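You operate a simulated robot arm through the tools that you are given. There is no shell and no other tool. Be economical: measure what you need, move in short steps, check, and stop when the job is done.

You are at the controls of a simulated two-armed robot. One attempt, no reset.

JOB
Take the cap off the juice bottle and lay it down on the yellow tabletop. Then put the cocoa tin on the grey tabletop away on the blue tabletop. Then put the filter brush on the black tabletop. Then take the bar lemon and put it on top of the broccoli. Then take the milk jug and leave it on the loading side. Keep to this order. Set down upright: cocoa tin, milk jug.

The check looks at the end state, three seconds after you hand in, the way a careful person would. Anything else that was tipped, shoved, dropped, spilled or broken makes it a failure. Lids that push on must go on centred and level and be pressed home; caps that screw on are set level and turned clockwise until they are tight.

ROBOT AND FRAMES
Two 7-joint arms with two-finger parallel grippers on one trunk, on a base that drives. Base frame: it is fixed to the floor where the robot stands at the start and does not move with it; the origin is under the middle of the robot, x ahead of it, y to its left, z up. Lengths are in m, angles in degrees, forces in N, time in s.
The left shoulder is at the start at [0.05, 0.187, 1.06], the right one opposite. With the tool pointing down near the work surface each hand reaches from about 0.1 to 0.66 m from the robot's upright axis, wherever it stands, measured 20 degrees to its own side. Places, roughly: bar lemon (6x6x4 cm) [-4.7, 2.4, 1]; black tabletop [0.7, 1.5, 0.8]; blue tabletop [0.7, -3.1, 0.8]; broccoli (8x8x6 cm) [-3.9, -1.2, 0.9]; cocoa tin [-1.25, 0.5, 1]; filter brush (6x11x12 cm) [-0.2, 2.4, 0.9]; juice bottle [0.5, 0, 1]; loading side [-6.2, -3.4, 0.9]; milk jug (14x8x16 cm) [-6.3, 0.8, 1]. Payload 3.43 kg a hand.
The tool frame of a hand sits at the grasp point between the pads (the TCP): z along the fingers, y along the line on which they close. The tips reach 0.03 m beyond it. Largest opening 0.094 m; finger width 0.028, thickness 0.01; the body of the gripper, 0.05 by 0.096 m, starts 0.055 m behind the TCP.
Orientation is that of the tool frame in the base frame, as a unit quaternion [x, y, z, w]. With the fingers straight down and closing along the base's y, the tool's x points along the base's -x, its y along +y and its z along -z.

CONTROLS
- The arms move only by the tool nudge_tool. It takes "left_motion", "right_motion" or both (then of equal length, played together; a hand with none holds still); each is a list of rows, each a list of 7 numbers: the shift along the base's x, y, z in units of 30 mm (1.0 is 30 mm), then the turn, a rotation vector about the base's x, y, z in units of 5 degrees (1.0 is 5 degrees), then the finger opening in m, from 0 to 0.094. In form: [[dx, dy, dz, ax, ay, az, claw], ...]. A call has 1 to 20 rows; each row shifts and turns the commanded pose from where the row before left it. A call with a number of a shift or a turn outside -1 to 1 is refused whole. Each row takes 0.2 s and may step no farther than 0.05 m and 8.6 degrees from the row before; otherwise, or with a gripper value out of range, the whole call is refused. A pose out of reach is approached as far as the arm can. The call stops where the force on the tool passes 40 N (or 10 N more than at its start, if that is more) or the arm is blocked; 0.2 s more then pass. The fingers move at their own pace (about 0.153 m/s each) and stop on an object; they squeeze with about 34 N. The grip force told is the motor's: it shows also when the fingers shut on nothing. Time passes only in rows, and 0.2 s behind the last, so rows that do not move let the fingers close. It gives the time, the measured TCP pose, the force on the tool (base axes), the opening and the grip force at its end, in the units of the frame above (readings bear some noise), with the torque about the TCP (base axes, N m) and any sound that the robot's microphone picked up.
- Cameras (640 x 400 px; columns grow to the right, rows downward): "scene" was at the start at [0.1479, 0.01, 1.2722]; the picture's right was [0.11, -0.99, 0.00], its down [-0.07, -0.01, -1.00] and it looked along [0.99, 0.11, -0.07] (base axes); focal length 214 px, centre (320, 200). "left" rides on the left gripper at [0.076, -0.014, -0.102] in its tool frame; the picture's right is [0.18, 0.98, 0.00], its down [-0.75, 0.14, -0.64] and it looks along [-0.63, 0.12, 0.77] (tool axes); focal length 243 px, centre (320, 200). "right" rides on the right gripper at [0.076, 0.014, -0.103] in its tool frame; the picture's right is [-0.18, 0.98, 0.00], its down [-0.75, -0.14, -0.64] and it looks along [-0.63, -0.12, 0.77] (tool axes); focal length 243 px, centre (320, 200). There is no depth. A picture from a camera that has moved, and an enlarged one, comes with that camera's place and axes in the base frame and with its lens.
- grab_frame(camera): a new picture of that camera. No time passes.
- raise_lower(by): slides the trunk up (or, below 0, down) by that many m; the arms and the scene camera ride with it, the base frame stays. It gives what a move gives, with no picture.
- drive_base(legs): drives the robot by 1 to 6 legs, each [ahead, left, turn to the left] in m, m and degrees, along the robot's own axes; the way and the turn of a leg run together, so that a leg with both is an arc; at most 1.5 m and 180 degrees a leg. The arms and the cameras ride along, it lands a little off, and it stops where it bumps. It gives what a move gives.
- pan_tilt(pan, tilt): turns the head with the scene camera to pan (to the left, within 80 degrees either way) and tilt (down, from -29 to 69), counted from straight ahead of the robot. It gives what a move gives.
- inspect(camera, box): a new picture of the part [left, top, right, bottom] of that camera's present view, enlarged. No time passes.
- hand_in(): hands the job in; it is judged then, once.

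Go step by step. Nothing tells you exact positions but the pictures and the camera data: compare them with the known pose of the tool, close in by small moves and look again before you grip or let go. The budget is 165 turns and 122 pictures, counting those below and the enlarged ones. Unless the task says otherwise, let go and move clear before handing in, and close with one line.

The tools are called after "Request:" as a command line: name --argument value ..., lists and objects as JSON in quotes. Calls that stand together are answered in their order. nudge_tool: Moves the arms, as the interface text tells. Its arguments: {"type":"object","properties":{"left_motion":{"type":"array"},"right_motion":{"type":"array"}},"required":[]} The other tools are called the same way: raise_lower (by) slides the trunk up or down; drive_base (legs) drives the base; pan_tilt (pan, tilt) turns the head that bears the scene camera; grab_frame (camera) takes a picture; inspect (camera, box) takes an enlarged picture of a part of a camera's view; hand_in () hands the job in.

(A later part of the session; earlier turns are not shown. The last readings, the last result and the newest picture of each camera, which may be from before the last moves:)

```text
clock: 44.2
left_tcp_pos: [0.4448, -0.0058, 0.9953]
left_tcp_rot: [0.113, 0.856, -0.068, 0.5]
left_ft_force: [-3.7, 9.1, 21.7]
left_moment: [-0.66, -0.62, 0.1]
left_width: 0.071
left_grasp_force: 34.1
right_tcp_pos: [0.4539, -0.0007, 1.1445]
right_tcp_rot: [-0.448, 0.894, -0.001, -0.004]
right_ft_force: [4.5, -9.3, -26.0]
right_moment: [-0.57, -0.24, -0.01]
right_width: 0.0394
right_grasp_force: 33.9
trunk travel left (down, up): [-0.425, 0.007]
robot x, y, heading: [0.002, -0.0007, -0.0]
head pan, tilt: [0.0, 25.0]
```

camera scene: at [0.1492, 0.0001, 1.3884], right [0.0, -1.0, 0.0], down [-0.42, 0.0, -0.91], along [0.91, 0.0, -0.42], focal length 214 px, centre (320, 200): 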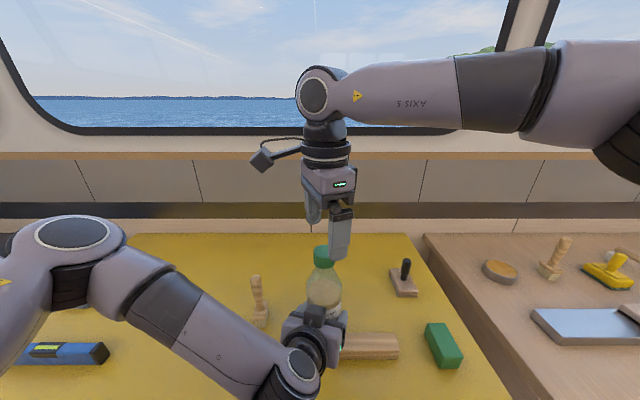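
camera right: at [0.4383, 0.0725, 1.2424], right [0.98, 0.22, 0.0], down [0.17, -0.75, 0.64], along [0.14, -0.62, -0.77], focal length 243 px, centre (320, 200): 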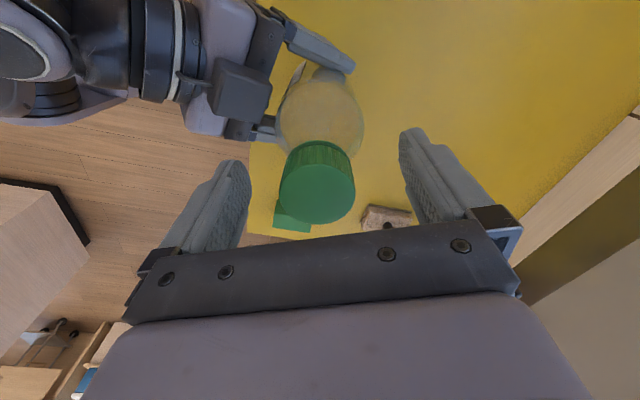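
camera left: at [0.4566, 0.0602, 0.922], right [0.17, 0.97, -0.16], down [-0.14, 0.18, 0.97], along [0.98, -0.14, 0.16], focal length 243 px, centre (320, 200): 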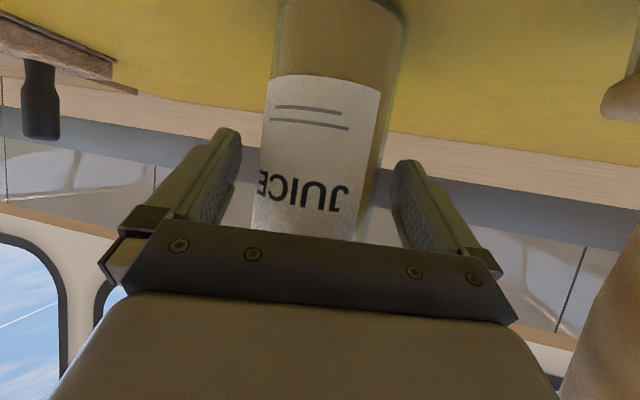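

It still holds on the lift. I'll lower back, release, and look at the cap closely before deciding.

Request:
nudge_tool --right_motion '[[0, 0, -0.2, 0, 0, 0, 0.02], [0, 0, 0, 0, 0, 0, 0.094], [0, 0, 0, 0, 0, 0, 0.094], [0, 0, 0, 0, 0, 0, 0.094]]'

Request:
inspect --camera "right" --box '[240, 80, 400, 250]'

Request:
inspect --camera "scene" --box '[280, 220, 370, 300]'

```text
clock: 45.2
left_tcp_pos: [0.4418, -0.0053, 0.991]
left_tcp_rot: [0.113, 0.859, -0.066, 0.495]
left_ft_force: [-1.1, 0.2, -4.5]
left_moment: [0.0, 0.12, 0.01]
left_width: 0.0708
left_grasp_force: 33.7
right_tcp_pos: [0.453, -0.0011, 1.1417]
right_tcp_rot: [-0.449, 0.894, -0.001, -0.002]
right_ft_force: [-0.1, 0.4, 0.2]
right_moment: [0.02, -0.02, -0.01]
right_width: 0.0939
right_grasp_force: 0.0
trunk travel left (down, up): [-0.425, 0.007]
robot x, y, heading: [-0.0009, -0.0012, 0.2]
head pan, tilt: [0.0, 25.0]
```

```text
2.35 times, centred on (320, 165) of right
camera zoom: at [0.3968, -0.0518, 1.2455], right [-0.68, 0.74, 0.0], down [0.57, 0.52, 0.64], along [0.47, 0.43, -0.77], focal length 571 px, centre (320, 282)
```

zoom: 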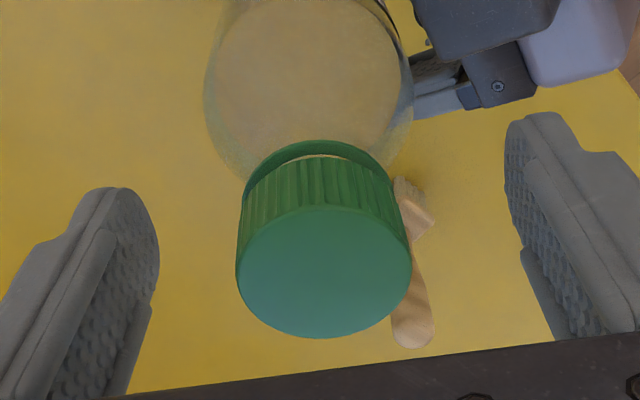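

```text
5.00 times, centred on (325, 260) of scene
camera zoom: at [0.1494, 0.0, 1.3884], right [0.0, -1.0, 0.0], down [-0.42, 0.0, -0.91], along [0.91, 0.0, -0.42], focal length 1072 px, centre (295, -100)
```

zoom: 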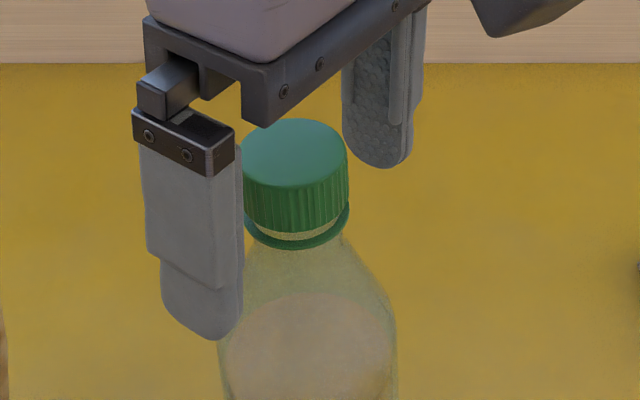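

The cap has clearly risen off its tamper ring, so it is unscrewing. I'll do another regrip cycle.

Request:
nudge_tool --right_motion '[[0, 0, 0.05, 0, 0, -1, 0.094], [0, 0, 0, 0, 0, -1, 0.094], [0, 0, 0, 0, 0, -1, 0.094], [0, 0, 0, 0, 0, -1, 0.094], [0, 0, 0, 0, 0, -1, 0.094], [0, 0, 0, 0, 0, -1, 0.094], [0, 0, 0, 0, 0, -1, 0.094], [0, 0, 0, 0, 0, -1, 0.094], [0, 0, 0, 0, 0, -1, 0.094], [0, 0, 0, 0, 0, -1, 0.094], [0, 0, 0, 0, 0, -1, 0.094], [0, 0, 0, 0, 0, -1, 0.094], [0, 0, 0, 0, 0, -1, 0.094], [0, 0, 0, 0, 0, -1, 0.094], [0, 0, 0, 0, 0, -1, 0.094], [0, 0, 0, 0, 0, -1, 0.094], [0, 0, 0, 0, 0, -1, 0.094], [0, 0, 0, 0, 0, -1, 0.094], [0, 0, 0, 0, 0, -1, 0.094], [0, 0, 0, 0, 0, -1, 0.094]]'

Request:
nudge_tool --right_motion '[[0, 0, 0, 0, 0, -1, 0.094], [0, 0, 0, 0, 0, -1, 0.094], [0, 0, 0, 0, 0, -1, 0.094], [0, 0, 0, 0, 0, -1, 0.094], [0, 0, 0, 0, 0, 0, 0.07], [0, 0, 0, 0, 0, 0, 0.04], [0, 0, 0, 0, 0, 0, 0.02], [0, 0, 0, 0, 0, 0, 0.02]]'

Request:
nudge_tool --right_motion '[[0, 0, 0.004, 0, 0, 1, 0.02], [0, 0, 0.004, 0, 0, 1, 0.02], [0, 0, 0.004, 0, 0, 1, 0.02], [0, 0, 0.004, 0, 0, 1, 0.02], [0, 0, 0.004, 0, 0, 1, 0.02], [0, 0, 0.004, 0, 0, 1, 0.02], [0, 0, 0.004, 0, 0, 1, 0.02], [0, 0, 0.004, 0, 0, 1, 0.02], [0, 0, 0.004, 0, 0, 1, 0.02], [0, 0, 0.004, 0, 0, 1, 0.02], [0, 0, 0.004, 0, 0, 1, 0.02], [0, 0, 0.004, 0, 0, 1, 0.02], [0, 0, 0.004, 0, 0, 1, 0.02], [0, 0, 0.004, 0, 0, 1, 0.02], [0, 0, 0.004, 0, 0, 1, 0.02], [0, 0, 0.004, 0, 0, 1, 0.02], [0, 0, 0.004, 0, 0, 1, 0.02], [0, 0, 0.004, 0, 0, 1, 0.02], [0, 0, 0.004, 0, 0, 1, 0.02], [0, 0, 0.004, 0, 0, 1, 0.02]]'

Request:
nudge_tool --right_motion '[[0, 0, 0.004, 0, 0, 1, 0.02], [0, 0, 0.004, 0, 0, 1, 0.02], [0, 0, 0.004, 0, 0, 1, 0.02], [0, 0, 0.004, 0, 0, 1, 0.02], [0, 0, 0.1, 0, 0, 0, 0.02], [0, 0, 0.1, 0, 0, 0, 0.02]]'

```text
clock: 49.4
left_tcp_pos: [0.4424, -0.0054, 0.9918]
left_tcp_rot: [0.113, 0.859, -0.066, 0.495]
left_ft_force: [0.0, -0.1, -5.6]
left_moment: [0.02, 0.11, 0.0]
left_width: 0.0709
left_grasp_force: 34.1
right_tcp_pos: [0.4539, -0.001, 1.1421]
right_tcp_rot: [0.398, 0.917, 0.0, -0.003]
right_ft_force: [0.1, -0.4, -0.6]
right_moment: [0.0, -0.03, 0.01]
right_width: 0.0937
right_grasp_force: 0.2
trunk travel left (down, up): [-0.425, 0.007]
robot x, y, heading: [0.0033, 0.0033, -0.1]
head pan, tilt: [0.0, 25.0]
```

```text
clock: 51.2
left_tcp_pos: [0.4417, -0.0052, 0.9929]
left_tcp_rot: [0.114, 0.858, -0.067, 0.496]
left_ft_force: [-5.8, -1.9, -5.5]
left_moment: [0.29, -0.83, 0.02]
left_width: 0.0708
left_grasp_force: 33.6
right_tcp_pos: [0.4542, -0.0013, 1.1431]
right_tcp_rot: [0.551, 0.835, 0.002, -0.001]
right_ft_force: [6.3, 1.9, 0.9]
right_moment: [0.02, -0.05, 0.04]
right_width: 0.0389
right_grasp_force: 34.0
trunk travel left (down, up): [-0.425, 0.007]
robot x, y, heading: [-0.0001, 0.0012, 0.1]
head pan, tilt: [0.0, 25.0]
```

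```text
clock: 55.4
left_tcp_pos: [0.4433, -0.0044, 0.9909]
left_tcp_rot: [0.112, 0.859, -0.066, 0.495]
left_ft_force: [-1.6, -0.6, -6.5]
left_moment: [0.09, 0.04, -0.01]
left_width: 0.0707
left_grasp_force: 34.0
right_tcp_pos: [0.4539, -0.0013, 1.145]
right_tcp_rot: [-0.288, 0.958, 0.0, -0.003]
right_ft_force: [0.7, 0.5, -0.4]
right_moment: [0.02, 0.02, -0.03]
right_width: 0.0388
right_grasp_force: 34.0
trunk travel left (down, up): [-0.425, 0.007]
robot x, y, heading: [0.0, -0.0003, 0.5]
head pan, tilt: [0.0, 25.0]
```

```text
clock: 56.8
left_tcp_pos: [0.4433, -0.0053, 0.9925]
left_tcp_rot: [0.113, 0.859, -0.066, 0.496]
left_ft_force: [-0.6, -2.4, -3.5]
left_moment: [0.53, 0.06, -0.02]
left_width: 0.0709
left_grasp_force: 34.0
right_tcp_pos: [0.453, -0.0014, 1.1503]
right_tcp_rot: [-0.449, 0.893, -0.001, -0.002]
right_ft_force: [-0.3, 3.7, -2.2]
right_moment: [0.0, 0.02, -0.03]
right_width: 0.0389
right_grasp_force: 34.5
trunk travel left (down, up): [-0.425, 0.007]
robot x, y, heading: [0.0017, -0.0023, -0.1]
head pan, tilt: [0.0, 25.0]
```

The forces vanished, so the cap is free. I'll lift it clear and look.

Request:
nudge_tool --right_motion '[[0, 0, 0.4, 0, 0, 0, 0.02], [0, 0, 0.8, 0, 0, 0, 0.02], [0, 0, 0.9, 0, 0, 0, 0.02], [0, 0, 0, 0, 0, 0, 0.02]]'

Request:
grab_frame --camera "scene"

Request:
grab_frame --camera "right"

```text
clock: 57.8
left_tcp_pos: [0.4425, -0.0056, 0.9909]
left_tcp_rot: [0.113, 0.859, -0.066, 0.495]
left_ft_force: [-0.3, 0.4, -5.7]
left_moment: [0.01, 0.05, 0.01]
left_width: 0.0709
left_grasp_force: 33.8
right_tcp_pos: [0.4548, -0.0017, 1.2155]
right_tcp_rot: [-0.448, 0.894, 0.0, -0.001]
right_ft_force: [0.7, 0.4, -0.4]
right_moment: [-0.01, 0.01, -0.01]
right_width: 0.0388
right_grasp_force: 34.0
trunk travel left (down, up): [-0.425, 0.007]
robot x, y, heading: [-0.0023, 0.0007, 0.0]
head pan, tilt: [0.0, 25.0]
```

```text
92 pictures are left
camera scene: at [0.1495, -0.0001, 1.3884], right [0.0, -1.0, 0.0], down [-0.42, 0.0, -0.91], along [0.91, 0.0, -0.42], focal length 214 px, centre (320, 200)
```

scene: 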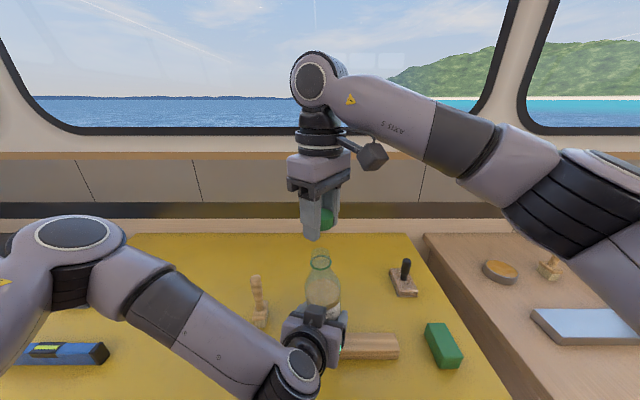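

```text
91 pictures are left
camera right: at [0.3976, -0.0522, 1.3193], right [-0.68, 0.74, 0.0], down [0.57, 0.52, 0.64], along [0.47, 0.43, -0.77], focal length 243 px, centre (320, 200)
```

right: 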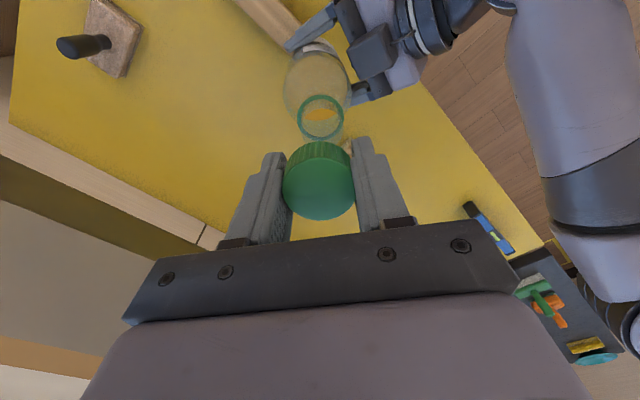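

The cap is off and held level. I'll carry it to a free patch of the yellow table at about [0.575, -0.07] and pause above it.

Request:
nudge_tool --right_motion '[[0.4, -0.23, 0, 0, 0, -1, 0.02], [0.4, -0.23, 0, 0, 0, -1, 0.02], [0.4, -0.23, 0, 0, 0, -1, 0.02], [0.4, -0.23, 0, 0, 0, -1, 0.02], [0.4, -0.23, 0, 0, 0, -1, 0.02], [0.4, -0.23, 0, 0, 0, -1, 0.02], [0.4, -0.23, 0, 0, 0, -1, 0.02], [0.4, -0.23, 0, 0, 0, -1, 0.02], [0.4, -0.23, 0, 0, 0, -1, 0.02], [0.4, -0.23, 0, 0, 0, -1, 0.02], [0, 0, -0.9, 0, 0, 0, 0.02], [0, 0, -0.9, 0, 0, 0, 0.02], [0, 0, -0.9, 0, 0, 0, 0.02], [0, 0, -0.9, 0, 0, 0, 0.02], [0, 0, -0.9, 0, 0, 0, 0.02], [0, 0, -0.9, 0, 0, 0, 0.02], [0, 0, -0.9, 0, 0, 0, 0.02], [0, 0, -0.9, 0, 0, 0, 0.02], [0, 0, -0.9, 0, 0, 0, 0.02], [0, 0, 0, 0, 0, 0, 0.02]]'

Request:
grab_frame --camera "right"

Request:
inspect --camera "scene" --box '[260, 200, 440, 360]'

```text
clock: 62.0
left_tcp_pos: [0.4428, -0.0048, 0.9923]
left_tcp_rot: [0.113, 0.859, -0.067, 0.495]
left_ft_force: [0.6, 0.2, -5.5]
left_moment: [0.01, 0.06, -0.01]
left_width: 0.071
left_grasp_force: 34.3
right_tcp_pos: [0.5747, -0.0697, 0.9727]
right_tcp_rot: [-0.029, 1.0, 0.001, -0.001]
right_ft_force: [-0.4, 0.6, -0.2]
right_moment: [0.0, 0.0, 0.01]
right_width: 0.0389
right_grasp_force: 34.3
trunk travel left (down, up): [-0.425, 0.007]
robot x, y, heading: [-0.0008, -0.0024, -0.4]
head pan, tilt: [0.0, 25.0]
```

```text
90 pictures are left
camera right: at [0.4971, -0.0584, 1.0752], right [0.13, 0.99, 0.0], down [0.76, -0.1, 0.64], along [0.63, -0.08, -0.77], focal length 243 px, centre (320, 200)
```

right: 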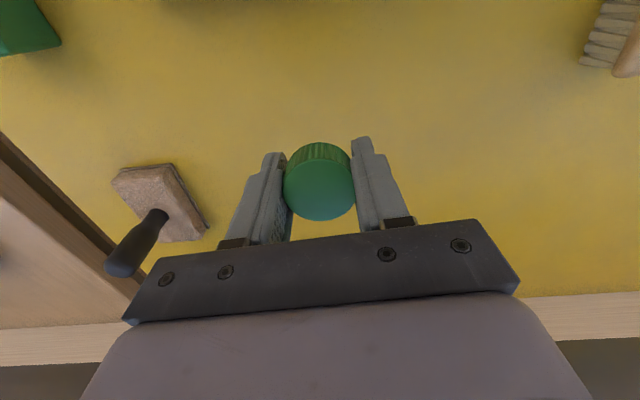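

```text
2.50 times, centred on (350, 280) of scene
camera zoom: at [0.1493, -0.0001, 1.3884], right [0.0, -1.0, 0.0], down [-0.42, 0.0, -0.91], along [0.91, 0.0, -0.42], focal length 536 px, centre (245, 0)
```

zoom: 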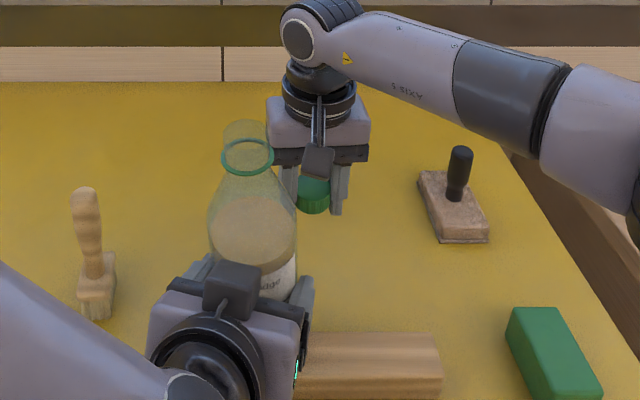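

The cap's bottom is about level with the fingertips. I'll lower until contact is felt.

Request:
nudge_tool --right_motion '[[0, 0, -0.8, 0, 0, 0, 0.02], [0, 0, -0.8, 0, 0, 0, 0.02], [0, 0, -0.8, 0, 0, 0, 0.02], [0, 0, -0.4, 0, 0, 0, 0.02], [0, 0, 0, 0, 0, 0, 0.02]]'

Request:
inspect --camera "scene" --box '[260, 200, 440, 360]'

```text
clock: 63.2
left_tcp_pos: [0.4417, -0.0057, 0.9912]
left_tcp_rot: [0.112, 0.858, -0.066, 0.497]
left_ft_force: [0.3, -0.1, -6.0]
left_moment: [0.01, 0.05, 0.01]
left_width: 0.0708
left_grasp_force: 34.2
right_tcp_pos: [0.5747, -0.0702, 0.8862]
right_tcp_rot: [-0.029, 1.0, 0.0, -0.001]
right_ft_force: [-0.5, -0.9, 0.0]
right_moment: [0.02, -0.01, -0.03]
right_width: 0.0387
right_grasp_force: 33.4
trunk travel left (down, up): [-0.425, 0.007]
robot x, y, heading: [0.0021, 0.0011, -0.1]
head pan, tilt: [0.0, 25.0]
```

```text
2.50 times, centred on (350, 280) of scene
camera zoom: at [0.1494, 0.0, 1.3884], right [0.0, -1.0, 0.0], down [-0.42, 0.0, -0.91], along [0.91, 0.0, -0.42], focal length 536 px, centre (245, 0)
```

zoom: 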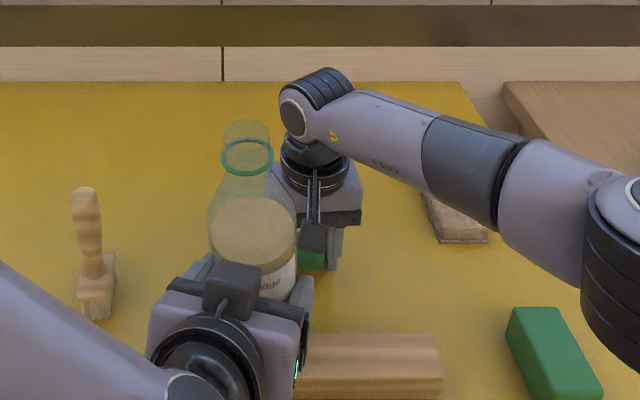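

Request:
nudge_tool --right_motion '[[0, 0, -0.12, 0, 0, 0, 0.02], [0, 0, -0.08, 0, 0, 0, 0.02], [0, 0, -0.08, 0, 0, 0, 0.02], [0, 0, 0, 0, 0, 0, 0.02]]'

```text
clock: 64.2
left_tcp_pos: [0.4418, -0.0049, 0.9926]
left_tcp_rot: [0.113, 0.858, -0.067, 0.496]
left_ft_force: [0.0, 0.2, -6.0]
left_moment: [0.02, 0.08, -0.01]
left_width: 0.0707
left_grasp_force: 33.7
right_tcp_pos: [0.5749, -0.07, 0.8803]
right_tcp_rot: [-0.028, 1.0, -0.001, -0.001]
right_ft_force: [-1.8, -2.3, 8.5]
right_moment: [0.16, -0.05, 0.01]
right_width: 0.0389
right_grasp_force: 34.3
trunk travel left (down, up): [-0.425, 0.007]
robot x, y, heading: [-0.0025, 0.0038, 0.0]
head pan, tilt: [0.0, 25.0]
```

Contact is felt at z 0.880. I'll open, rise straight up, and check.

Request:
nudge_tool --right_motion '[[0, 0, 0.03, 0, 0, 0, 0.045], [0, 0, 0, 0, 0, 0, 0.06], [0, 0, 0, 0, 0, 0, 0.07], [0, 0, 0.6, 0, 0, 0, 0.07], [0, 0, 0.9, 0, 0, 0, 0.07], [0, 0, 0.9, 0, 0, 0, 0.07], [0, 0, 0.9, 0, 0, 0, 0.07], [-0.5, -0.8, 0.8, 0, 0, 0, 0.094], [-0.5, -0.8, 0.8, 0, 0, 0, 0.094], [-0.5, -0.8, 0.8, 0, 0, 0, 0.094], [-0.5, -0.8, 0.8, 0, 0, 0, 0.094], [-0.8, -0.4, 0.4, 0, 0, 0, 0.094], [-0.8, -0.4, 0.4, 0, 0, 0, 0.094]]'

Request:
grab_frame --camera "scene"

```text
clock: 67.0
left_tcp_pos: [0.4419, -0.0059, 0.9914]
left_tcp_rot: [0.113, 0.859, -0.066, 0.495]
left_ft_force: [0.2, 0.2, -4.7]
left_moment: [0.01, 0.07, -0.01]
left_width: 0.0708
left_grasp_force: 34.5
right_tcp_pos: [0.4651, -0.1907, 1.099]
right_tcp_rot: [-0.027, 1.0, -0.001, -0.001]
right_ft_force: [0.0, -0.3, -0.2]
right_moment: [-0.01, 0.0, -0.01]
right_width: 0.0942
right_grasp_force: 0.0
trunk travel left (down, up): [-0.425, 0.007]
robot x, y, heading: [-0.0014, -0.0007, -0.1]
head pan, tilt: [0.0, 25.0]
```

```text
87 pictures are left
camera scene: at [0.149, -0.0003, 1.3885], right [0.0, -1.0, 0.0], down [-0.42, 0.0, -0.91], along [0.91, 0.0, -0.42], focal length 214 px, centre (320, 200)
```

scene: 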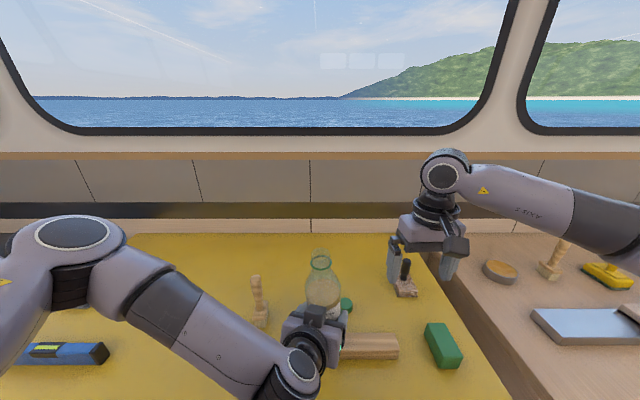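

The cap sits flat on the yellow table. Next I'll return the open bottle to its original spot, keeping it level.

Request:
nudge_tool --left_motion '[[0, 0.5, 0, 0, 0, 0, 0.05], [0.2, 0.5, 0, 0, 0, 0, 0.05], [0.4, 0.5, 0, 0, 0, 0, 0.05], [0.6, 0, 0, 0, 0, 0, 0.05], [0.6, 0, 0, 0, 0, 0, 0.05], [0.6, 0, 0, 0, 0, 0, 0.05], [0.6, 0, 0, 0, 0, 0, 0.05], [0.6, 0, 0, 0, 0, 0, 0.05], [0.6, 0, 0, 0, 0, 0, 0.05], [0.4, 0, 0, 0, 0, 0, 0.05], [0.2, 0, -0.2, 0, 0, 0, 0.05], [0, 0, -0.5, 0, 0, 0, 0.05], [0, 0, -0.5, 0, 0, 0, 0.05], [0, 0, -0.3, 0, 0, 0, 0.05], [0, 0, 0, 0, 0, 0, 0.05]]'

Request:
grab_frame --camera "scene"

```text
clock: 70.2
left_tcp_pos: [0.5871, 0.0412, 0.9467]
left_tcp_rot: [0.113, 0.859, -0.066, 0.495]
left_ft_force: [0.7, -0.4, -3.8]
left_moment: [0.02, 0.04, 0.0]
left_width: 0.0709
left_grasp_force: 33.9
right_tcp_pos: [0.4655, -0.1896, 1.0986]
right_tcp_rot: [-0.028, 1.0, 0.0, -0.003]
right_ft_force: [-0.9, -0.4, -0.6]
right_moment: [-0.03, -0.04, -0.01]
right_width: 0.0939
right_grasp_force: 0.1
trunk travel left (down, up): [-0.425, 0.007]
robot x, y, heading: [-0.0024, -0.0001, -0.1]
head pan, tilt: [0.0, 25.0]
```

```text
86 pictures are left
camera scene: at [0.1496, 0.0003, 1.3884], right [0.0, -1.0, 0.0], down [-0.42, 0.0, -0.91], along [0.91, 0.0, -0.42], focal length 214 px, centre (320, 200)
```

scene: 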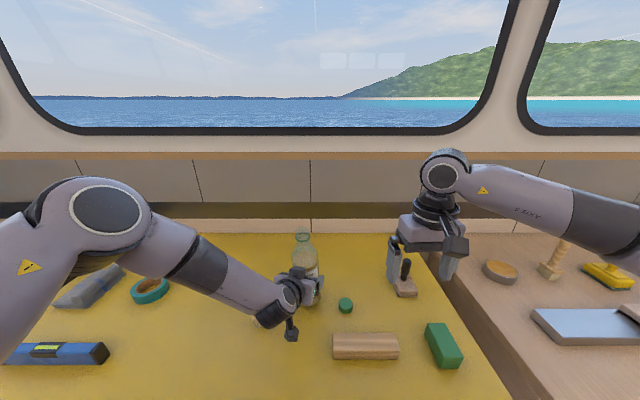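

Now I'll lower the last few millimetres until the weight comes off the hand.

Request:
nudge_tool --left_motion '[[0, 0, -0.12, 0, 0, 0, 0.05], [0, 0, -0.1, 0, 0, 0, 0.05], [0, 0, -0.06, 0, 0, 0, 0.05], [0, 0, 0, 0, 0, 0, 0.05]]'

```text
clock: 71.2
left_tcp_pos: [0.5872, 0.0398, 0.942]
left_tcp_rot: [0.113, 0.86, -0.064, 0.493]
left_ft_force: [0.6, -0.7, -4.6]
left_moment: [0.03, 0.09, 0.03]
left_width: 0.0706
left_grasp_force: 34.4
left hand out of reach, approached as far as the arm can: row 2
right_tcp_pos: [0.4659, -0.1894, 1.0998]
right_tcp_rot: [-0.028, 1.0, 0.0, -0.002]
right_ft_force: [-0.1, -0.9, 0.4]
right_moment: [0.0, 0.02, 0.0]
right_width: 0.0942
right_grasp_force: 0.1
trunk travel left (down, up): [-0.425, 0.007]
robot x, y, heading: [0.0003, 0.0025, -0.1]
head pan, tilt: [0.0, 25.0]
```

The left arm is at its limit here, so I'll lower the trunk slightly to bring the bottle onto the table.

Request:
raise_lower --by -0.004

```text
clock: 71.7
left_tcp_pos: [0.5866, 0.0395, 0.9397]
left_tcp_rot: [0.113, 0.859, -0.064, 0.495]
left_ft_force: [1.0, -0.1, -2.3]
left_moment: [0.01, 0.02, -0.02]
left_width: 0.0709
left_grasp_force: 34.3
right_tcp_pos: [0.4646, -0.1892, 1.0953]
right_tcp_rot: [-0.028, 1.0, 0.0, -0.001]
right_ft_force: [0.9, -0.1, -0.5]
right_moment: [-0.01, -0.01, 0.01]
right_width: 0.0942
right_grasp_force: 0.1
trunk travel left (down, up): [-0.421, 0.011]
robot x, y, heading: [0.0027, -0.0001, -0.3]
head pan, tilt: [0.0, 25.0]
```

Request:
raise_lower --by -0.002

```text
clock: 72.2
left_tcp_pos: [0.587, 0.0387, 0.9384]
left_tcp_rot: [0.112, 0.859, -0.064, 0.496]
left_ft_force: [-2.1, 0.6, 8.1]
left_moment: [0.39, 0.17, 0.09]
left_width: 0.0707
left_grasp_force: 33.9
right_tcp_pos: [0.4646, -0.1892, 1.0942]
right_tcp_rot: [-0.028, 1.0, 0.0, -0.002]
right_ft_force: [0.1, -0.2, 0.2]
right_moment: [-0.01, -0.01, 0.01]
right_width: 0.094
right_grasp_force: 0.1
trunk travel left (down, up): [-0.419, 0.013]
robot x, y, heading: [-0.0011, 0.0, 0.1]
head pan, tilt: [0.0, 25.0]
```

The bottle is seated on the table. I'll open the hand and back straight out.

Request:
nudge_tool --left_motion '[[0, 0, 0, 0, 0, 0, 0.08], [0, 0, 0, 0, 0, 0, 0.094], [0, 0, 0, 0, 0, 0, 0.094], [-0.6, 0.16, 0, 0, 0, 0, 0.094], [-0.9, 0.24, 0, 0, 0, 0, 0.094], [-0.9, 0.24, 0, 0, 0, 0, 0.094], [-0.9, 0.24, 0, 0, 0, 0, 0.094], [-0.9, 0.24, 0, 0, 0, 0, 0.094], [-0.5, 0.1, 0.5, 0, 0, 0, 0.094], [-0.3, 0, 0.9, 0, 0, 0, 0.094], [-0.3, 0, 0.9, 0, 0, 0, 0.094], [-0.3, 0, 0.9, 0, 0, 0, 0.094], [-0.3, 0, 0.9, 0, 0, 0, 0.094]]'

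Request:
grab_frame --camera "scene"

```text
clock: 75.0
left_tcp_pos: [0.5068, 0.0476, 1.0583]
left_tcp_rot: [0.112, 0.86, -0.063, 0.493]
left_ft_force: [-0.2, -0.3, 0.5]
left_moment: [0.01, -0.01, 0.02]
left_width: 0.0939
left_grasp_force: 0.0
left hand out of reach, approached as far as the arm can: row 4, 5, 6, 7, 8
right_tcp_pos: [0.4652, -0.1895, 1.0937]
right_tcp_rot: [-0.027, 1.0, 0.0, -0.002]
right_ft_force: [0.3, 0.4, -0.2]
right_moment: [-0.02, -0.01, -0.01]
right_width: 0.0943
right_grasp_force: 0.1
trunk travel left (down, up): [-0.419, 0.013]
robot x, y, heading: [0.0017, -0.0006, -0.1]
head pan, tilt: [0.0, 25.0]
```

```text
85 pictures are left
camera scene: at [0.1487, 0.0001, 1.3825], right [0.0, -1.0, 0.0], down [-0.42, 0.0, -0.91], along [0.91, 0.0, -0.42], focal length 214 px, centre (320, 200)
```

scene: 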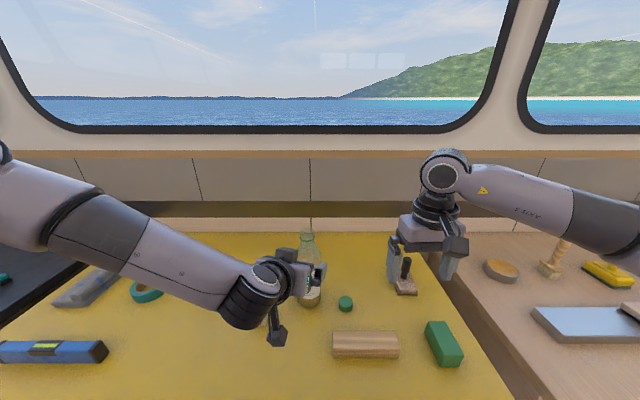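

The bottle is free and standing. I'll retract the left arm up and back, returning its tool to pointing down, and lift the right arm too.

Request:
nudge_tool --left_motion '[[-0.6, 0.2, 0.6, 0, 0, 0, 0.094], [-0.6, 0.2, 0.6, 0, 0, 0, 0.094], [-0.6, 0.2, 0.6, 0, 0, 0, 0.094], [-0.4, 0.3, 0.4, 0, 1, 0, 0.094], [-0.4, 0.3, 0.4, 0, 1, 0, 0.094], [-0.4, 0.3, 0.4, 0, 1, 0, 0.094], [-0.4, 0.3, 0.4, 0, 1, 0, 0.094], [-0.4, 0.3, 0.4, 0, 1, 0, 0.094], [-0.4, 0.3, 0.4, 0, 1, 0, 0.094], [-0.4, 0.3, 0.2, 0, 1, 0, 0.094], [-0.4, 0.3, 0, 0, 1, 0, 0.094], [-0.4, 0.3, 0, 0, 1, 0, 0.094], [-0.2, 0.3, 0, 0, 1, 0, 0.094], [0, 0.2, 0, 0, 1, 0, 0.094], [0, 0, 0, 0, 1, 0, 0.094]]' --right_motion '[[-0.4, 0, 0.4, 0, 0, 0, 0.094], [-0.4, 0, 0.4, 0, 0, 0, 0.094], [-0.4, 0, 0.4, 0, 0, 0, 0.094], [-0.4, 0, 0.4, 0, 0, 0, 0.094], [-0.4, 0, 0.4, 0, 0, 0, 0.094], [-0.4, 0, 0.4, 0, 0, 0, 0.094], [-0.4, 0, 0.4, 0, 0, 0, 0.094], [-0.4, 0, 0.4, 0, 0, 0, 0.094], [-0.4, 0, 0.4, 0, 0, 0, 0.094], [-0.4, 0, 0.4, 0, 0, 0, 0.094], [-0.4, 0, 0.4, 0, 0, 0, 0.094], [-0.4, 0, 0, 0, 0, 0, 0.094], [-0.4, 0, 0, 0, 0, 0, 0.094], [-0.4, 0, 0, 0, 0, 0, 0.094], [-0.4, 0, 0, 0, 0, 0, 0.094]]'

Request:
grab_frame --camera "scene"

```text
clock: 78.2
left_tcp_pos: [0.34, 0.1608, 1.1911]
left_tcp_rot: [0.066, 0.991, -0.112, -0.003]
left_ft_force: [0.2, 0.5, 0.6]
left_moment: [0.02, -0.01, 0.01]
left_width: 0.094
left_grasp_force: 0.0
right_tcp_pos: [0.2849, -0.1899, 1.2249]
right_tcp_rot: [-0.029, 1.0, 0.0, -0.003]
right_ft_force: [0.5, -0.1, 0.2]
right_moment: [0.02, -0.04, -0.02]
right_width: 0.094
right_grasp_force: 0.2
trunk travel left (down, up): [-0.419, 0.013]
robot x, y, heading: [-0.0003, 0.0012, 0.1]
head pan, tilt: [0.0, 25.0]
```

```text
84 pictures are left
camera scene: at [0.1491, -0.0001, 1.3825], right [0.0, -1.0, 0.0], down [-0.42, 0.0, -0.91], along [0.91, 0.0, -0.42], focal length 214 px, centre (320, 200)
```

scene: 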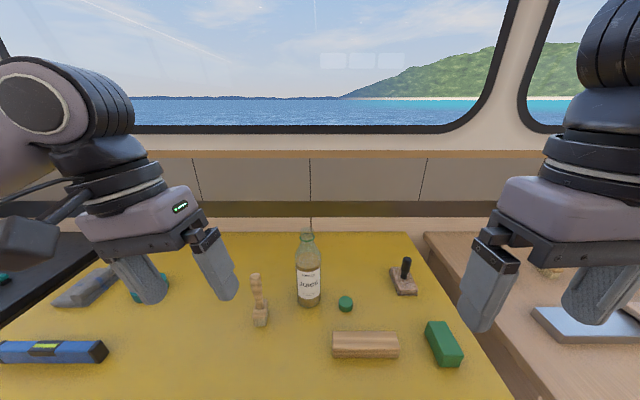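

The bottle stands open with the cap beside it, so job 1 is done. I'll level the left hand, back off into the aisle and turn around towards the cocoa tin.

Request:
nudge_tool --left_motion '[[-0.5, 0, 0.3, 0.86, -0.08, 0.5, 0.094], [-0.5, 0, 0.3, 0.86, -0.08, 0.5, 0.094], [-0.5, 0, 0.3, 0.84, -0.08, 0.5, 0.094], [-0.3, 0, 0, 0, 0, 0, 0.094]]'

Request:
drive_base --legs '[[-0.3, 0, 0], [0, 0, 90], [0, 0, 80]]'

Request:
grab_frame --camera "scene"

```text
clock: 79.2
left_tcp_pos: [0.2851, 0.1603, 1.2175]
left_tcp_rot: [0.0, 1.0, 0.001, 0.009]
left_ft_force: [0.0, -0.3, 0.2]
left_moment: [-0.02, -0.03, 0.0]
left_width: 0.0939
left_grasp_force: 0.1
right_tcp_pos: [0.2854, -0.1896, 1.2247]
right_tcp_rot: [-0.028, 1.0, 0.0, -0.001]
right_ft_force: [0.3, 0.3, 0.6]
right_moment: [-0.01, 0.03, 0.0]
right_width: 0.0938
right_grasp_force: 0.0
trunk travel left (down, up): [-0.419, 0.013]
robot x, y, heading: [-0.0002, -0.0, -0.1]
head pan, tilt: [0.0, 25.0]
```

```text
clock: 88.5
left_tcp_pos: [-0.61, -0.1053, 1.2167]
left_tcp_rot: [0.996, -0.09, -0.008, -0.001]
left_ft_force: [0.6, -0.2, 1.0]
left_moment: [0.05, 0.01, 0.0]
left_width: 0.0941
left_grasp_force: 0.0
right_tcp_pos: [-0.5486, 0.2369, 1.2257]
right_tcp_rot: [0.998, -0.061, 0.002, 0.0]
right_ft_force: [-0.1, 0.8, 0.7]
right_moment: [0.02, -0.04, 0.02]
right_width: 0.0939
right_grasp_force: 0.0
trunk travel left (down, up): [-0.419, 0.013]
robot x, y, heading: [-0.3036, 0.0028, 169.8]
head pan, tilt: [0.0, 25.0]
```

```text
83 pictures are left
camera scene: at [-0.4513, 0.027, 1.3825], right [0.18, 0.98, 0.0], down [0.42, -0.07, -0.91], along [-0.89, 0.16, -0.42], focal length 214 px, centre (320, 200)
```

scene: 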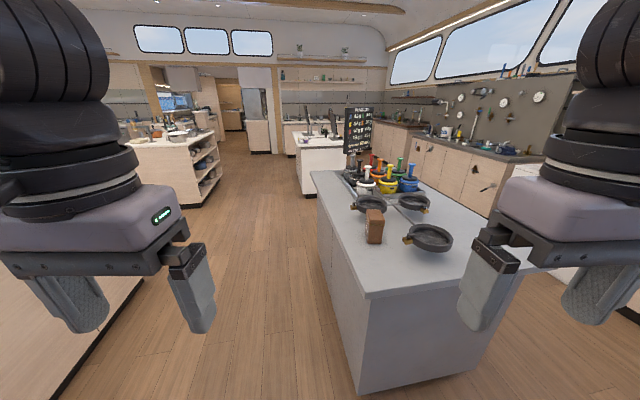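

A grey island stands ahead to the right, with a brown box that may be the cocoa tin. I'll zoom in.

Request:
inspect --camera "scene" --box '[320, 140, 480, 270]'

```text
3.08 times, centred on (400, 205) of scene
camera zoom: at [-0.4513, 0.027, 1.3825], right [0.18, 0.98, 0.0], down [0.42, -0.07, -0.91], along [-0.89, 0.16, -0.42], focal length 660 px, centre (74, 185)
```

zoom: 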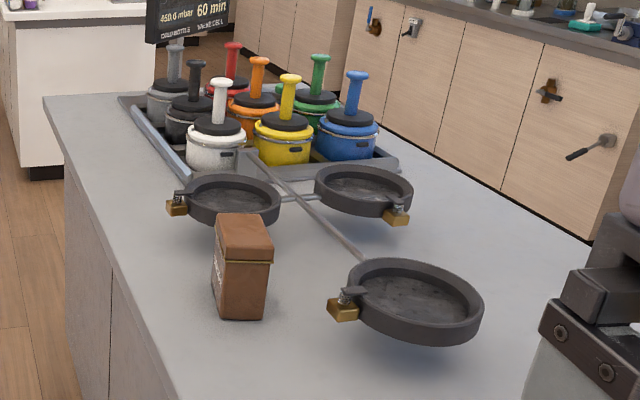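

The tin stands near the island's edge with a balance right behind it. I'll look to both sides to judge the room to drive.

Request:
pan_tilt --pan 50 --tilt 35

Request:
grab_frame --camera "scene"

Request:
pan_tilt --pan -50 --tilt 35

Request:
grab_frame --camera "scene"

```text
clock: 89.7
left_tcp_pos: [-0.6114, -0.1074, 1.2167]
left_tcp_rot: [0.996, -0.09, -0.008, 0.0]
left_ft_force: [0.3, 0.4, 0.3]
left_moment: [0.01, 0.05, 0.06]
left_width: 0.0939
left_grasp_force: 0.0
right_tcp_pos: [-0.5474, 0.2375, 1.2255]
right_tcp_rot: [0.998, -0.061, 0.002, 0.0]
right_ft_force: [0.0, -0.8, 0.6]
right_moment: [0.03, -0.02, -0.01]
right_width: 0.0939
right_grasp_force: 0.1
trunk travel left (down, up): [-0.419, 0.013]
robot x, y, heading: [-0.302, 0.0003, 169.8]
head pan, tilt: [50.0, 35.0]
```

```text
81 pictures are left
camera scene: at [-0.4283, -0.0456, 1.3667], right [-0.64, 0.77, 0.0], down [0.44, 0.37, -0.82], along [-0.63, -0.52, -0.57], focal length 214 px, centre (320, 200)
```

scene: 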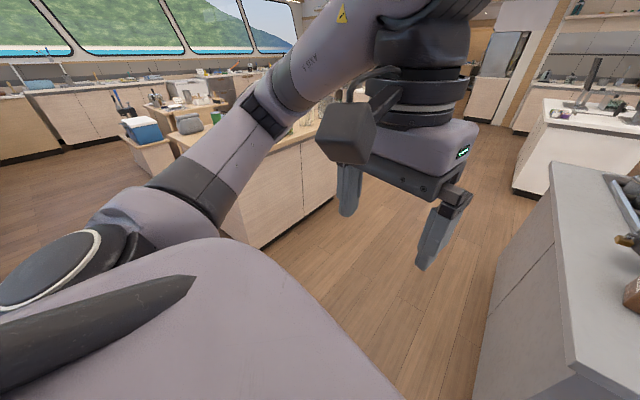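

```text
clock: 91.5
left_tcp_pos: [-0.6105, -0.1069, 1.2171]
left_tcp_rot: [0.996, -0.09, -0.008, -0.001]
left_ft_force: [0.3, 0.5, 0.2]
left_moment: [0.02, -0.03, 0.01]
left_width: 0.0939
left_grasp_force: 0.1
right_tcp_pos: [-0.5477, 0.2374, 1.225]
right_tcp_rot: [0.998, -0.061, 0.002, 0.0]
right_ft_force: [0.6, -1.1, 0.7]
right_moment: [-0.02, 0.0, 0.0]
right_width: 0.0941
right_grasp_force: 0.1
trunk travel left (down, up): [-0.419, 0.013]
robot x, y, heading: [-0.3021, -0.0011, 169.8]
head pan, tilt: [-50.0, 35.0]
```

```text
80 pictures are left
camera scene: at [-0.4044, 0.0871, 1.3667], right [0.87, 0.5, 0.0], down [0.29, -0.5, -0.82], along [-0.41, 0.71, -0.57], focal length 214 px, centre (320, 200)
```

scene: 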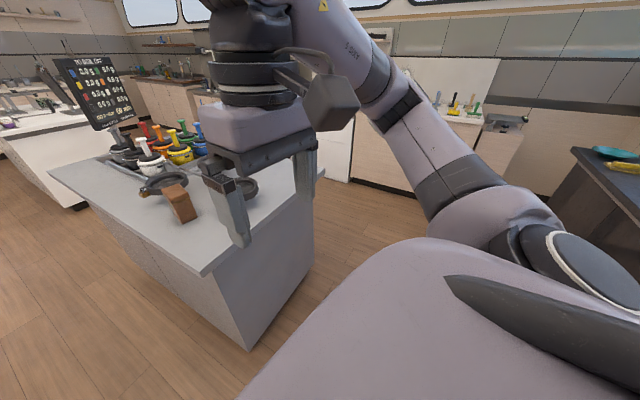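

The left aisle is wide, so I'll go alongside the island to about [-1.1, -0.2] and turn to face it.

Request:
drive_base --legs '[[0, 0, 10], [0.1, 0.22, 0], [0.7, 0, 0], [0, 0, -90]]'

Request:
pan_tilt --pan 0 --tilt 35

Request:
grab_frame --camera "scene"

Request:
grab_frame --camera "right"

```text
clock: 102.0
left_tcp_pos: [-1.2616, 0.0759, 1.2176]
left_tcp_rot: [-0.7, 0.714, 0.006, 0.005]
left_ft_force: [0.3, 0.3, -0.4]
left_moment: [0.03, -0.02, -0.02]
left_width: 0.0942
left_grasp_force: 0.0
right_tcp_pos: [-0.9122, 0.0692, 1.2245]
right_tcp_rot: [0.721, -0.693, 0.002, 0.001]
right_ft_force: [-0.8, 0.9, -1.0]
right_moment: [0.01, 0.01, 0.0]
right_width: 0.0939
right_grasp_force: 0.1
trunk travel left (down, up): [-0.419, 0.013]
robot x, y, heading: [-1.1062, -0.2123, 88.9]
head pan, tilt: [-50.0, 35.0]
```

```text
clock: 103.2
left_tcp_pos: [-1.2617, 0.075, 1.2165]
left_tcp_rot: [-0.699, 0.715, 0.006, 0.005]
left_ft_force: [0.0, 0.7, -0.1]
left_moment: [-0.01, 0.0, 0.01]
left_width: 0.0937
left_grasp_force: 0.1
right_tcp_pos: [-0.9121, 0.0683, 1.2256]
right_tcp_rot: [0.721, -0.693, 0.002, 0.001]
right_ft_force: [0.9, -0.4, -0.1]
right_moment: [-0.04, -0.03, -0.03]
right_width: 0.0937
right_grasp_force: 0.2
trunk travel left (down, up): [-0.419, 0.013]
robot x, y, heading: [-1.1055, -0.2109, 89.2]
head pan, tilt: [0.0, 35.0]
```

```text
79 pictures are left
camera scene: at [-1.1055, -0.0665, 1.3667], right [1.0, -0.02, 0.0], down [-0.01, -0.57, -0.82], along [0.02, 0.82, -0.57], focal length 214 px, centre (320, 200)
```

scene: 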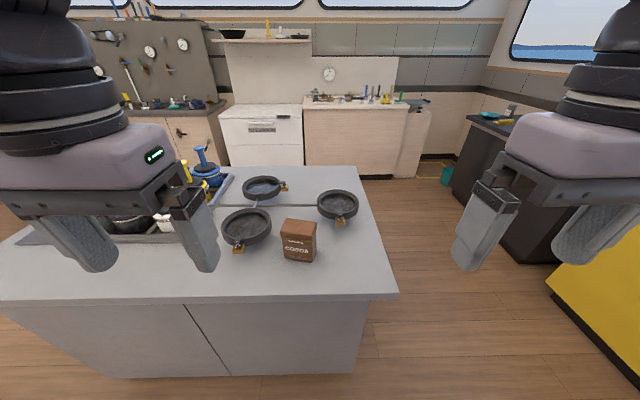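

```text
78 pictures are left
camera right: at [-0.9236, -0.0062, 1.3292], right [-0.99, 0.15, 0.0], down [0.11, 0.76, 0.64], along [0.09, 0.63, -0.77], focal length 243 px, centre (320, 200)
```

right: 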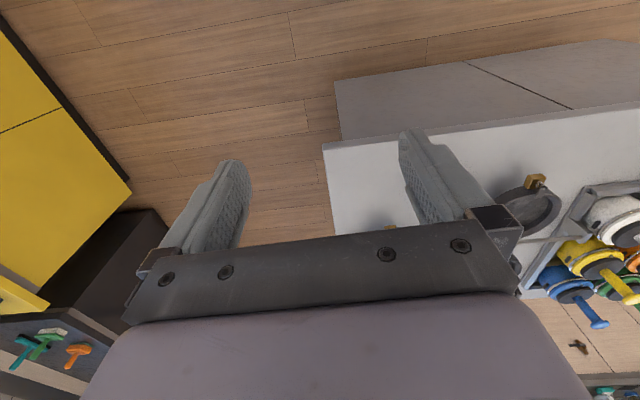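

The label reads COCOA. I'll zoom in to measure its faces and how close the balance is.

Request:
inspect --camera "scene" --box '[210, 160, 370, 280]'

```text
3.33 times, centred on (290, 220) of scene
camera zoom: at [-1.1055, -0.0665, 1.3667], right [1.0, -0.02, 0.0], down [-0.01, -0.57, -0.82], along [0.02, 0.82, -0.57], focal length 715 px, centre (420, 133)
```

zoom: 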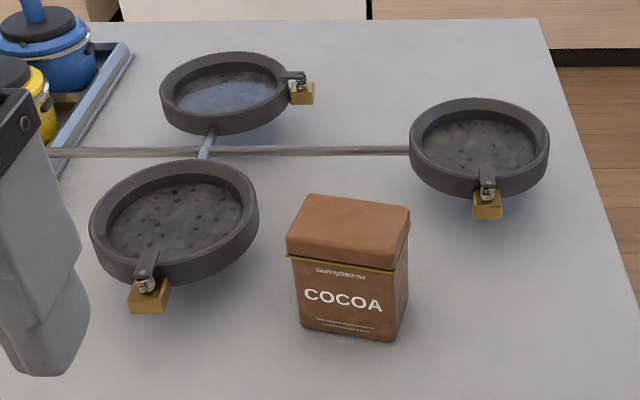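

The tin is about 88 x 50 x 116 mm, centred near [-1.16, 0.41], with the table at about z 0.815. I'll move 0.1 m closer and turn the left hand to close across the thin side.

Request:
drive_base --legs '[[0.1, 0, 0]]'

Request:
nudge_tool --left_motion '[[0.21, 0.48, 0, 0, 0, 1, 0.094], [0.21, 0.48, 0, 0, 0, 1, 0.094], [0.21, 0.48, 0, 0, 0, 1, 0.094], [0.21, 0.48, 0, 0, 0, 1, 0.094], [0.21, 0.48, 0, 0, 0, 1, 0.094], [0.21, 0.48, 0, 0, 0, 1, 0.094], [0.21, 0.48, 0, 0, 0, 1, 0.094], [0.21, 0.48, 0, 0, 0, 1, 0.094], [0.21, 0.48, 0, 0, 0, 1, 0.094], [0.21, 0.48, 0, 0, 0, 1, 0.094], [0.21, 0.48, 0, 0, 0, 1, 0.094], [0.21, 0.48, 0, 0, 0, 1, 0.094], [0.21, 0.48, 0, 0, 0, 1, 0.094], [0.21, 0.48, 0, 0, 0, 1, 0.094], [0.21, 0.48, 0, 0, 0, 1, 0.094], [0.21, 0.48, 0, 0, 0, 0.75, 0.094]]'

Request:
grab_frame --camera "left"

Request:
grab_frame --camera "scene"

```text
clock: 104.3
left_tcp_pos: [-1.2595, 0.1751, 1.217]
left_tcp_rot: [-0.7, 0.715, 0.005, 0.005]
left_ft_force: [0.2, 1.1, -0.2]
left_moment: [-0.01, 0.0, 0.02]
left_width: 0.0942
left_grasp_force: 0.2
right_tcp_pos: [-0.9106, 0.1684, 1.2255]
right_tcp_rot: [0.72, -0.693, 0.002, 0.002]
right_ft_force: [0.9, -0.2, 0.2]
right_moment: [-0.01, -0.01, -0.03]
right_width: 0.0939
right_grasp_force: 0.1
trunk travel left (down, up): [-0.419, 0.013]
robot x, y, heading: [-1.1055, -0.1128, 88.7]
head pan, tilt: [0.0, 35.0]
```

```text
clock: 107.7
left_tcp_pos: [-1.1591, 0.4052, 1.2172]
left_tcp_rot: [0.994, -0.108, -0.008, -0.001]
left_ft_force: [1.0, -0.3, 0.3]
left_moment: [-0.02, -0.02, 0.02]
left_width: 0.094
left_grasp_force: 0.0
right_tcp_pos: [-0.9091, 0.1672, 1.2242]
right_tcp_rot: [0.721, -0.693, 0.002, 0.001]
right_ft_force: [-0.1, 0.0, -0.4]
right_moment: [-0.03, -0.01, 0.04]
right_width: 0.0941
right_grasp_force: 0.0
trunk travel left (down, up): [-0.419, 0.013]
robot x, y, heading: [-1.1041, -0.1142, 89.0]
head pan, tilt: [0.0, 35.0]
```

```text
76 pictures are left
camera left: at [-1.0793, 0.4028, 1.3173], right [-0.03, -1.0, 0.0], down [-0.76, 0.02, 0.66], along [-0.65, 0.02, -0.76], focal length 243 px, centre (320, 200)
```

left: 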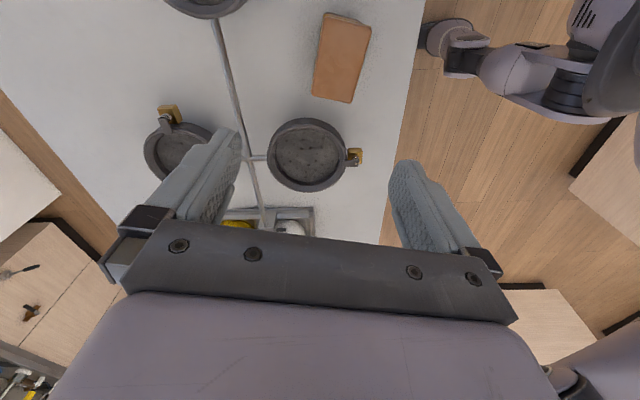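

```text
75 pictures are left
camera scene: at [-1.1033, 0.0327, 1.3667], right [1.0, -0.02, 0.0], down [-0.01, -0.57, -0.82], along [0.02, 0.82, -0.57], focal length 214 px, centre (320, 200)
```

scene: 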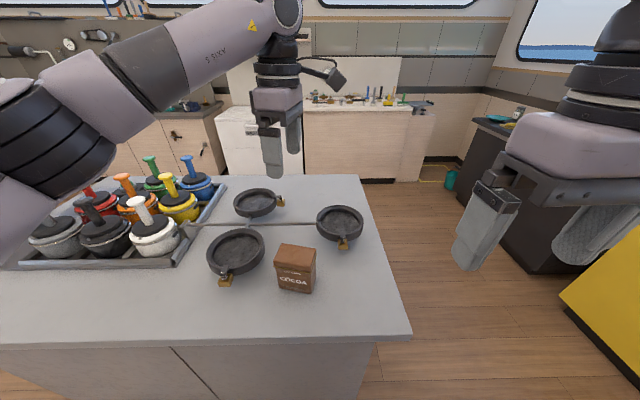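

Triangulating puts the lid centre at about [-1.148, 0.378, 0.955]. I'll correct, align the yaw, and come down to just above it.

Request:
nudge_tool --left_motion '[[0.37, -0.9, 0, 0, 0, -0.87, 0.094], [0, 0, -0.95, 0, 0, 0, 0.094], [0, 0, -0.95, 0, 0, 0, 0.094], [0, 0, -0.95, 0, 0, 0, 0.094], [0, 0, -0.95, 0, 0, 0, 0.094], [0, 0, -0.95, 0, 0, 0, 0.094], [0, 0, -0.95, 0, 0, 0, 0.094], [0, 0, -0.5, 0, 0, 0, 0.094], [0, 0, 0, 0, 0, 0, 0.094]]'

Request:
grab_frame --camera "left"

Request:
inspect --camera "scene" --box '[200, 180, 400, 320]'

```text
clock: 109.7
left_tcp_pos: [-1.1472, 0.3779, 1.0313]
left_tcp_rot: [0.989, -0.146, -0.009, -0.001]
left_ft_force: [0.2, 0.4, 0.9]
left_moment: [-0.02, 0.02, -0.01]
left_width: 0.094
left_grasp_force: 0.1
right_tcp_pos: [-0.9107, 0.1672, 1.2261]
right_tcp_rot: [0.721, -0.693, 0.001, 0.001]
right_ft_force: [-0.3, 0.8, 0.5]
right_moment: [0.05, -0.03, -0.02]
right_width: 0.0939
right_grasp_force: 0.0
trunk travel left (down, up): [-0.419, 0.013]
robot x, y, heading: [-1.104, -0.1145, 88.9]
head pan, tilt: [0.0, 35.0]
```

```text
74 pictures are left
camera left: at [-1.0681, 0.3683, 1.1316], right [-0.11, -0.99, 0.0], down [-0.75, 0.08, 0.65], along [-0.65, 0.07, -0.76], focal length 243 px, centre (320, 200)
```

left: 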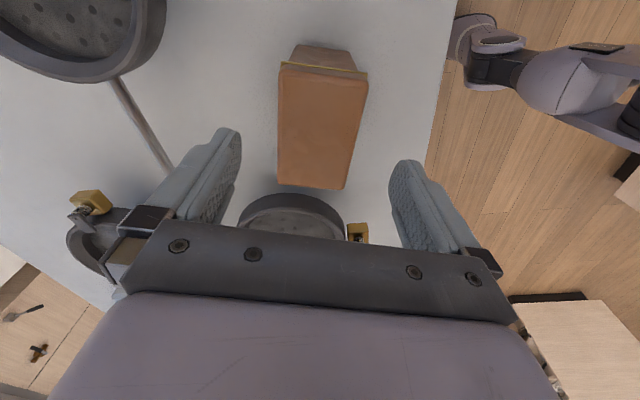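

```text
2.86 times, centred on (300, 250) of scene
camera zoom: at [-1.1036, 0.0326, 1.3667], right [1.0, -0.02, 0.0], down [-0.01, -0.57, -0.82], along [0.02, 0.82, -0.57], focal length 613 px, centre (377, 57)
```

zoom: 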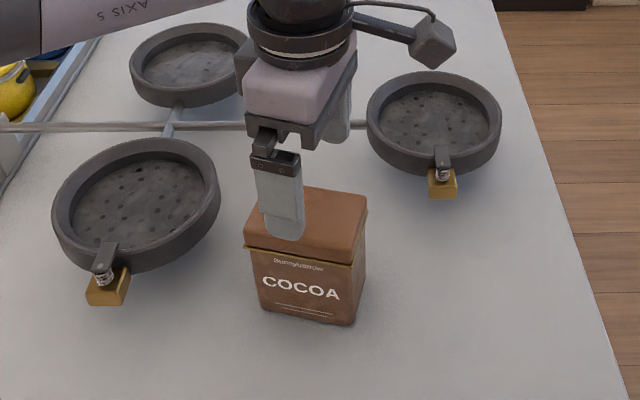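

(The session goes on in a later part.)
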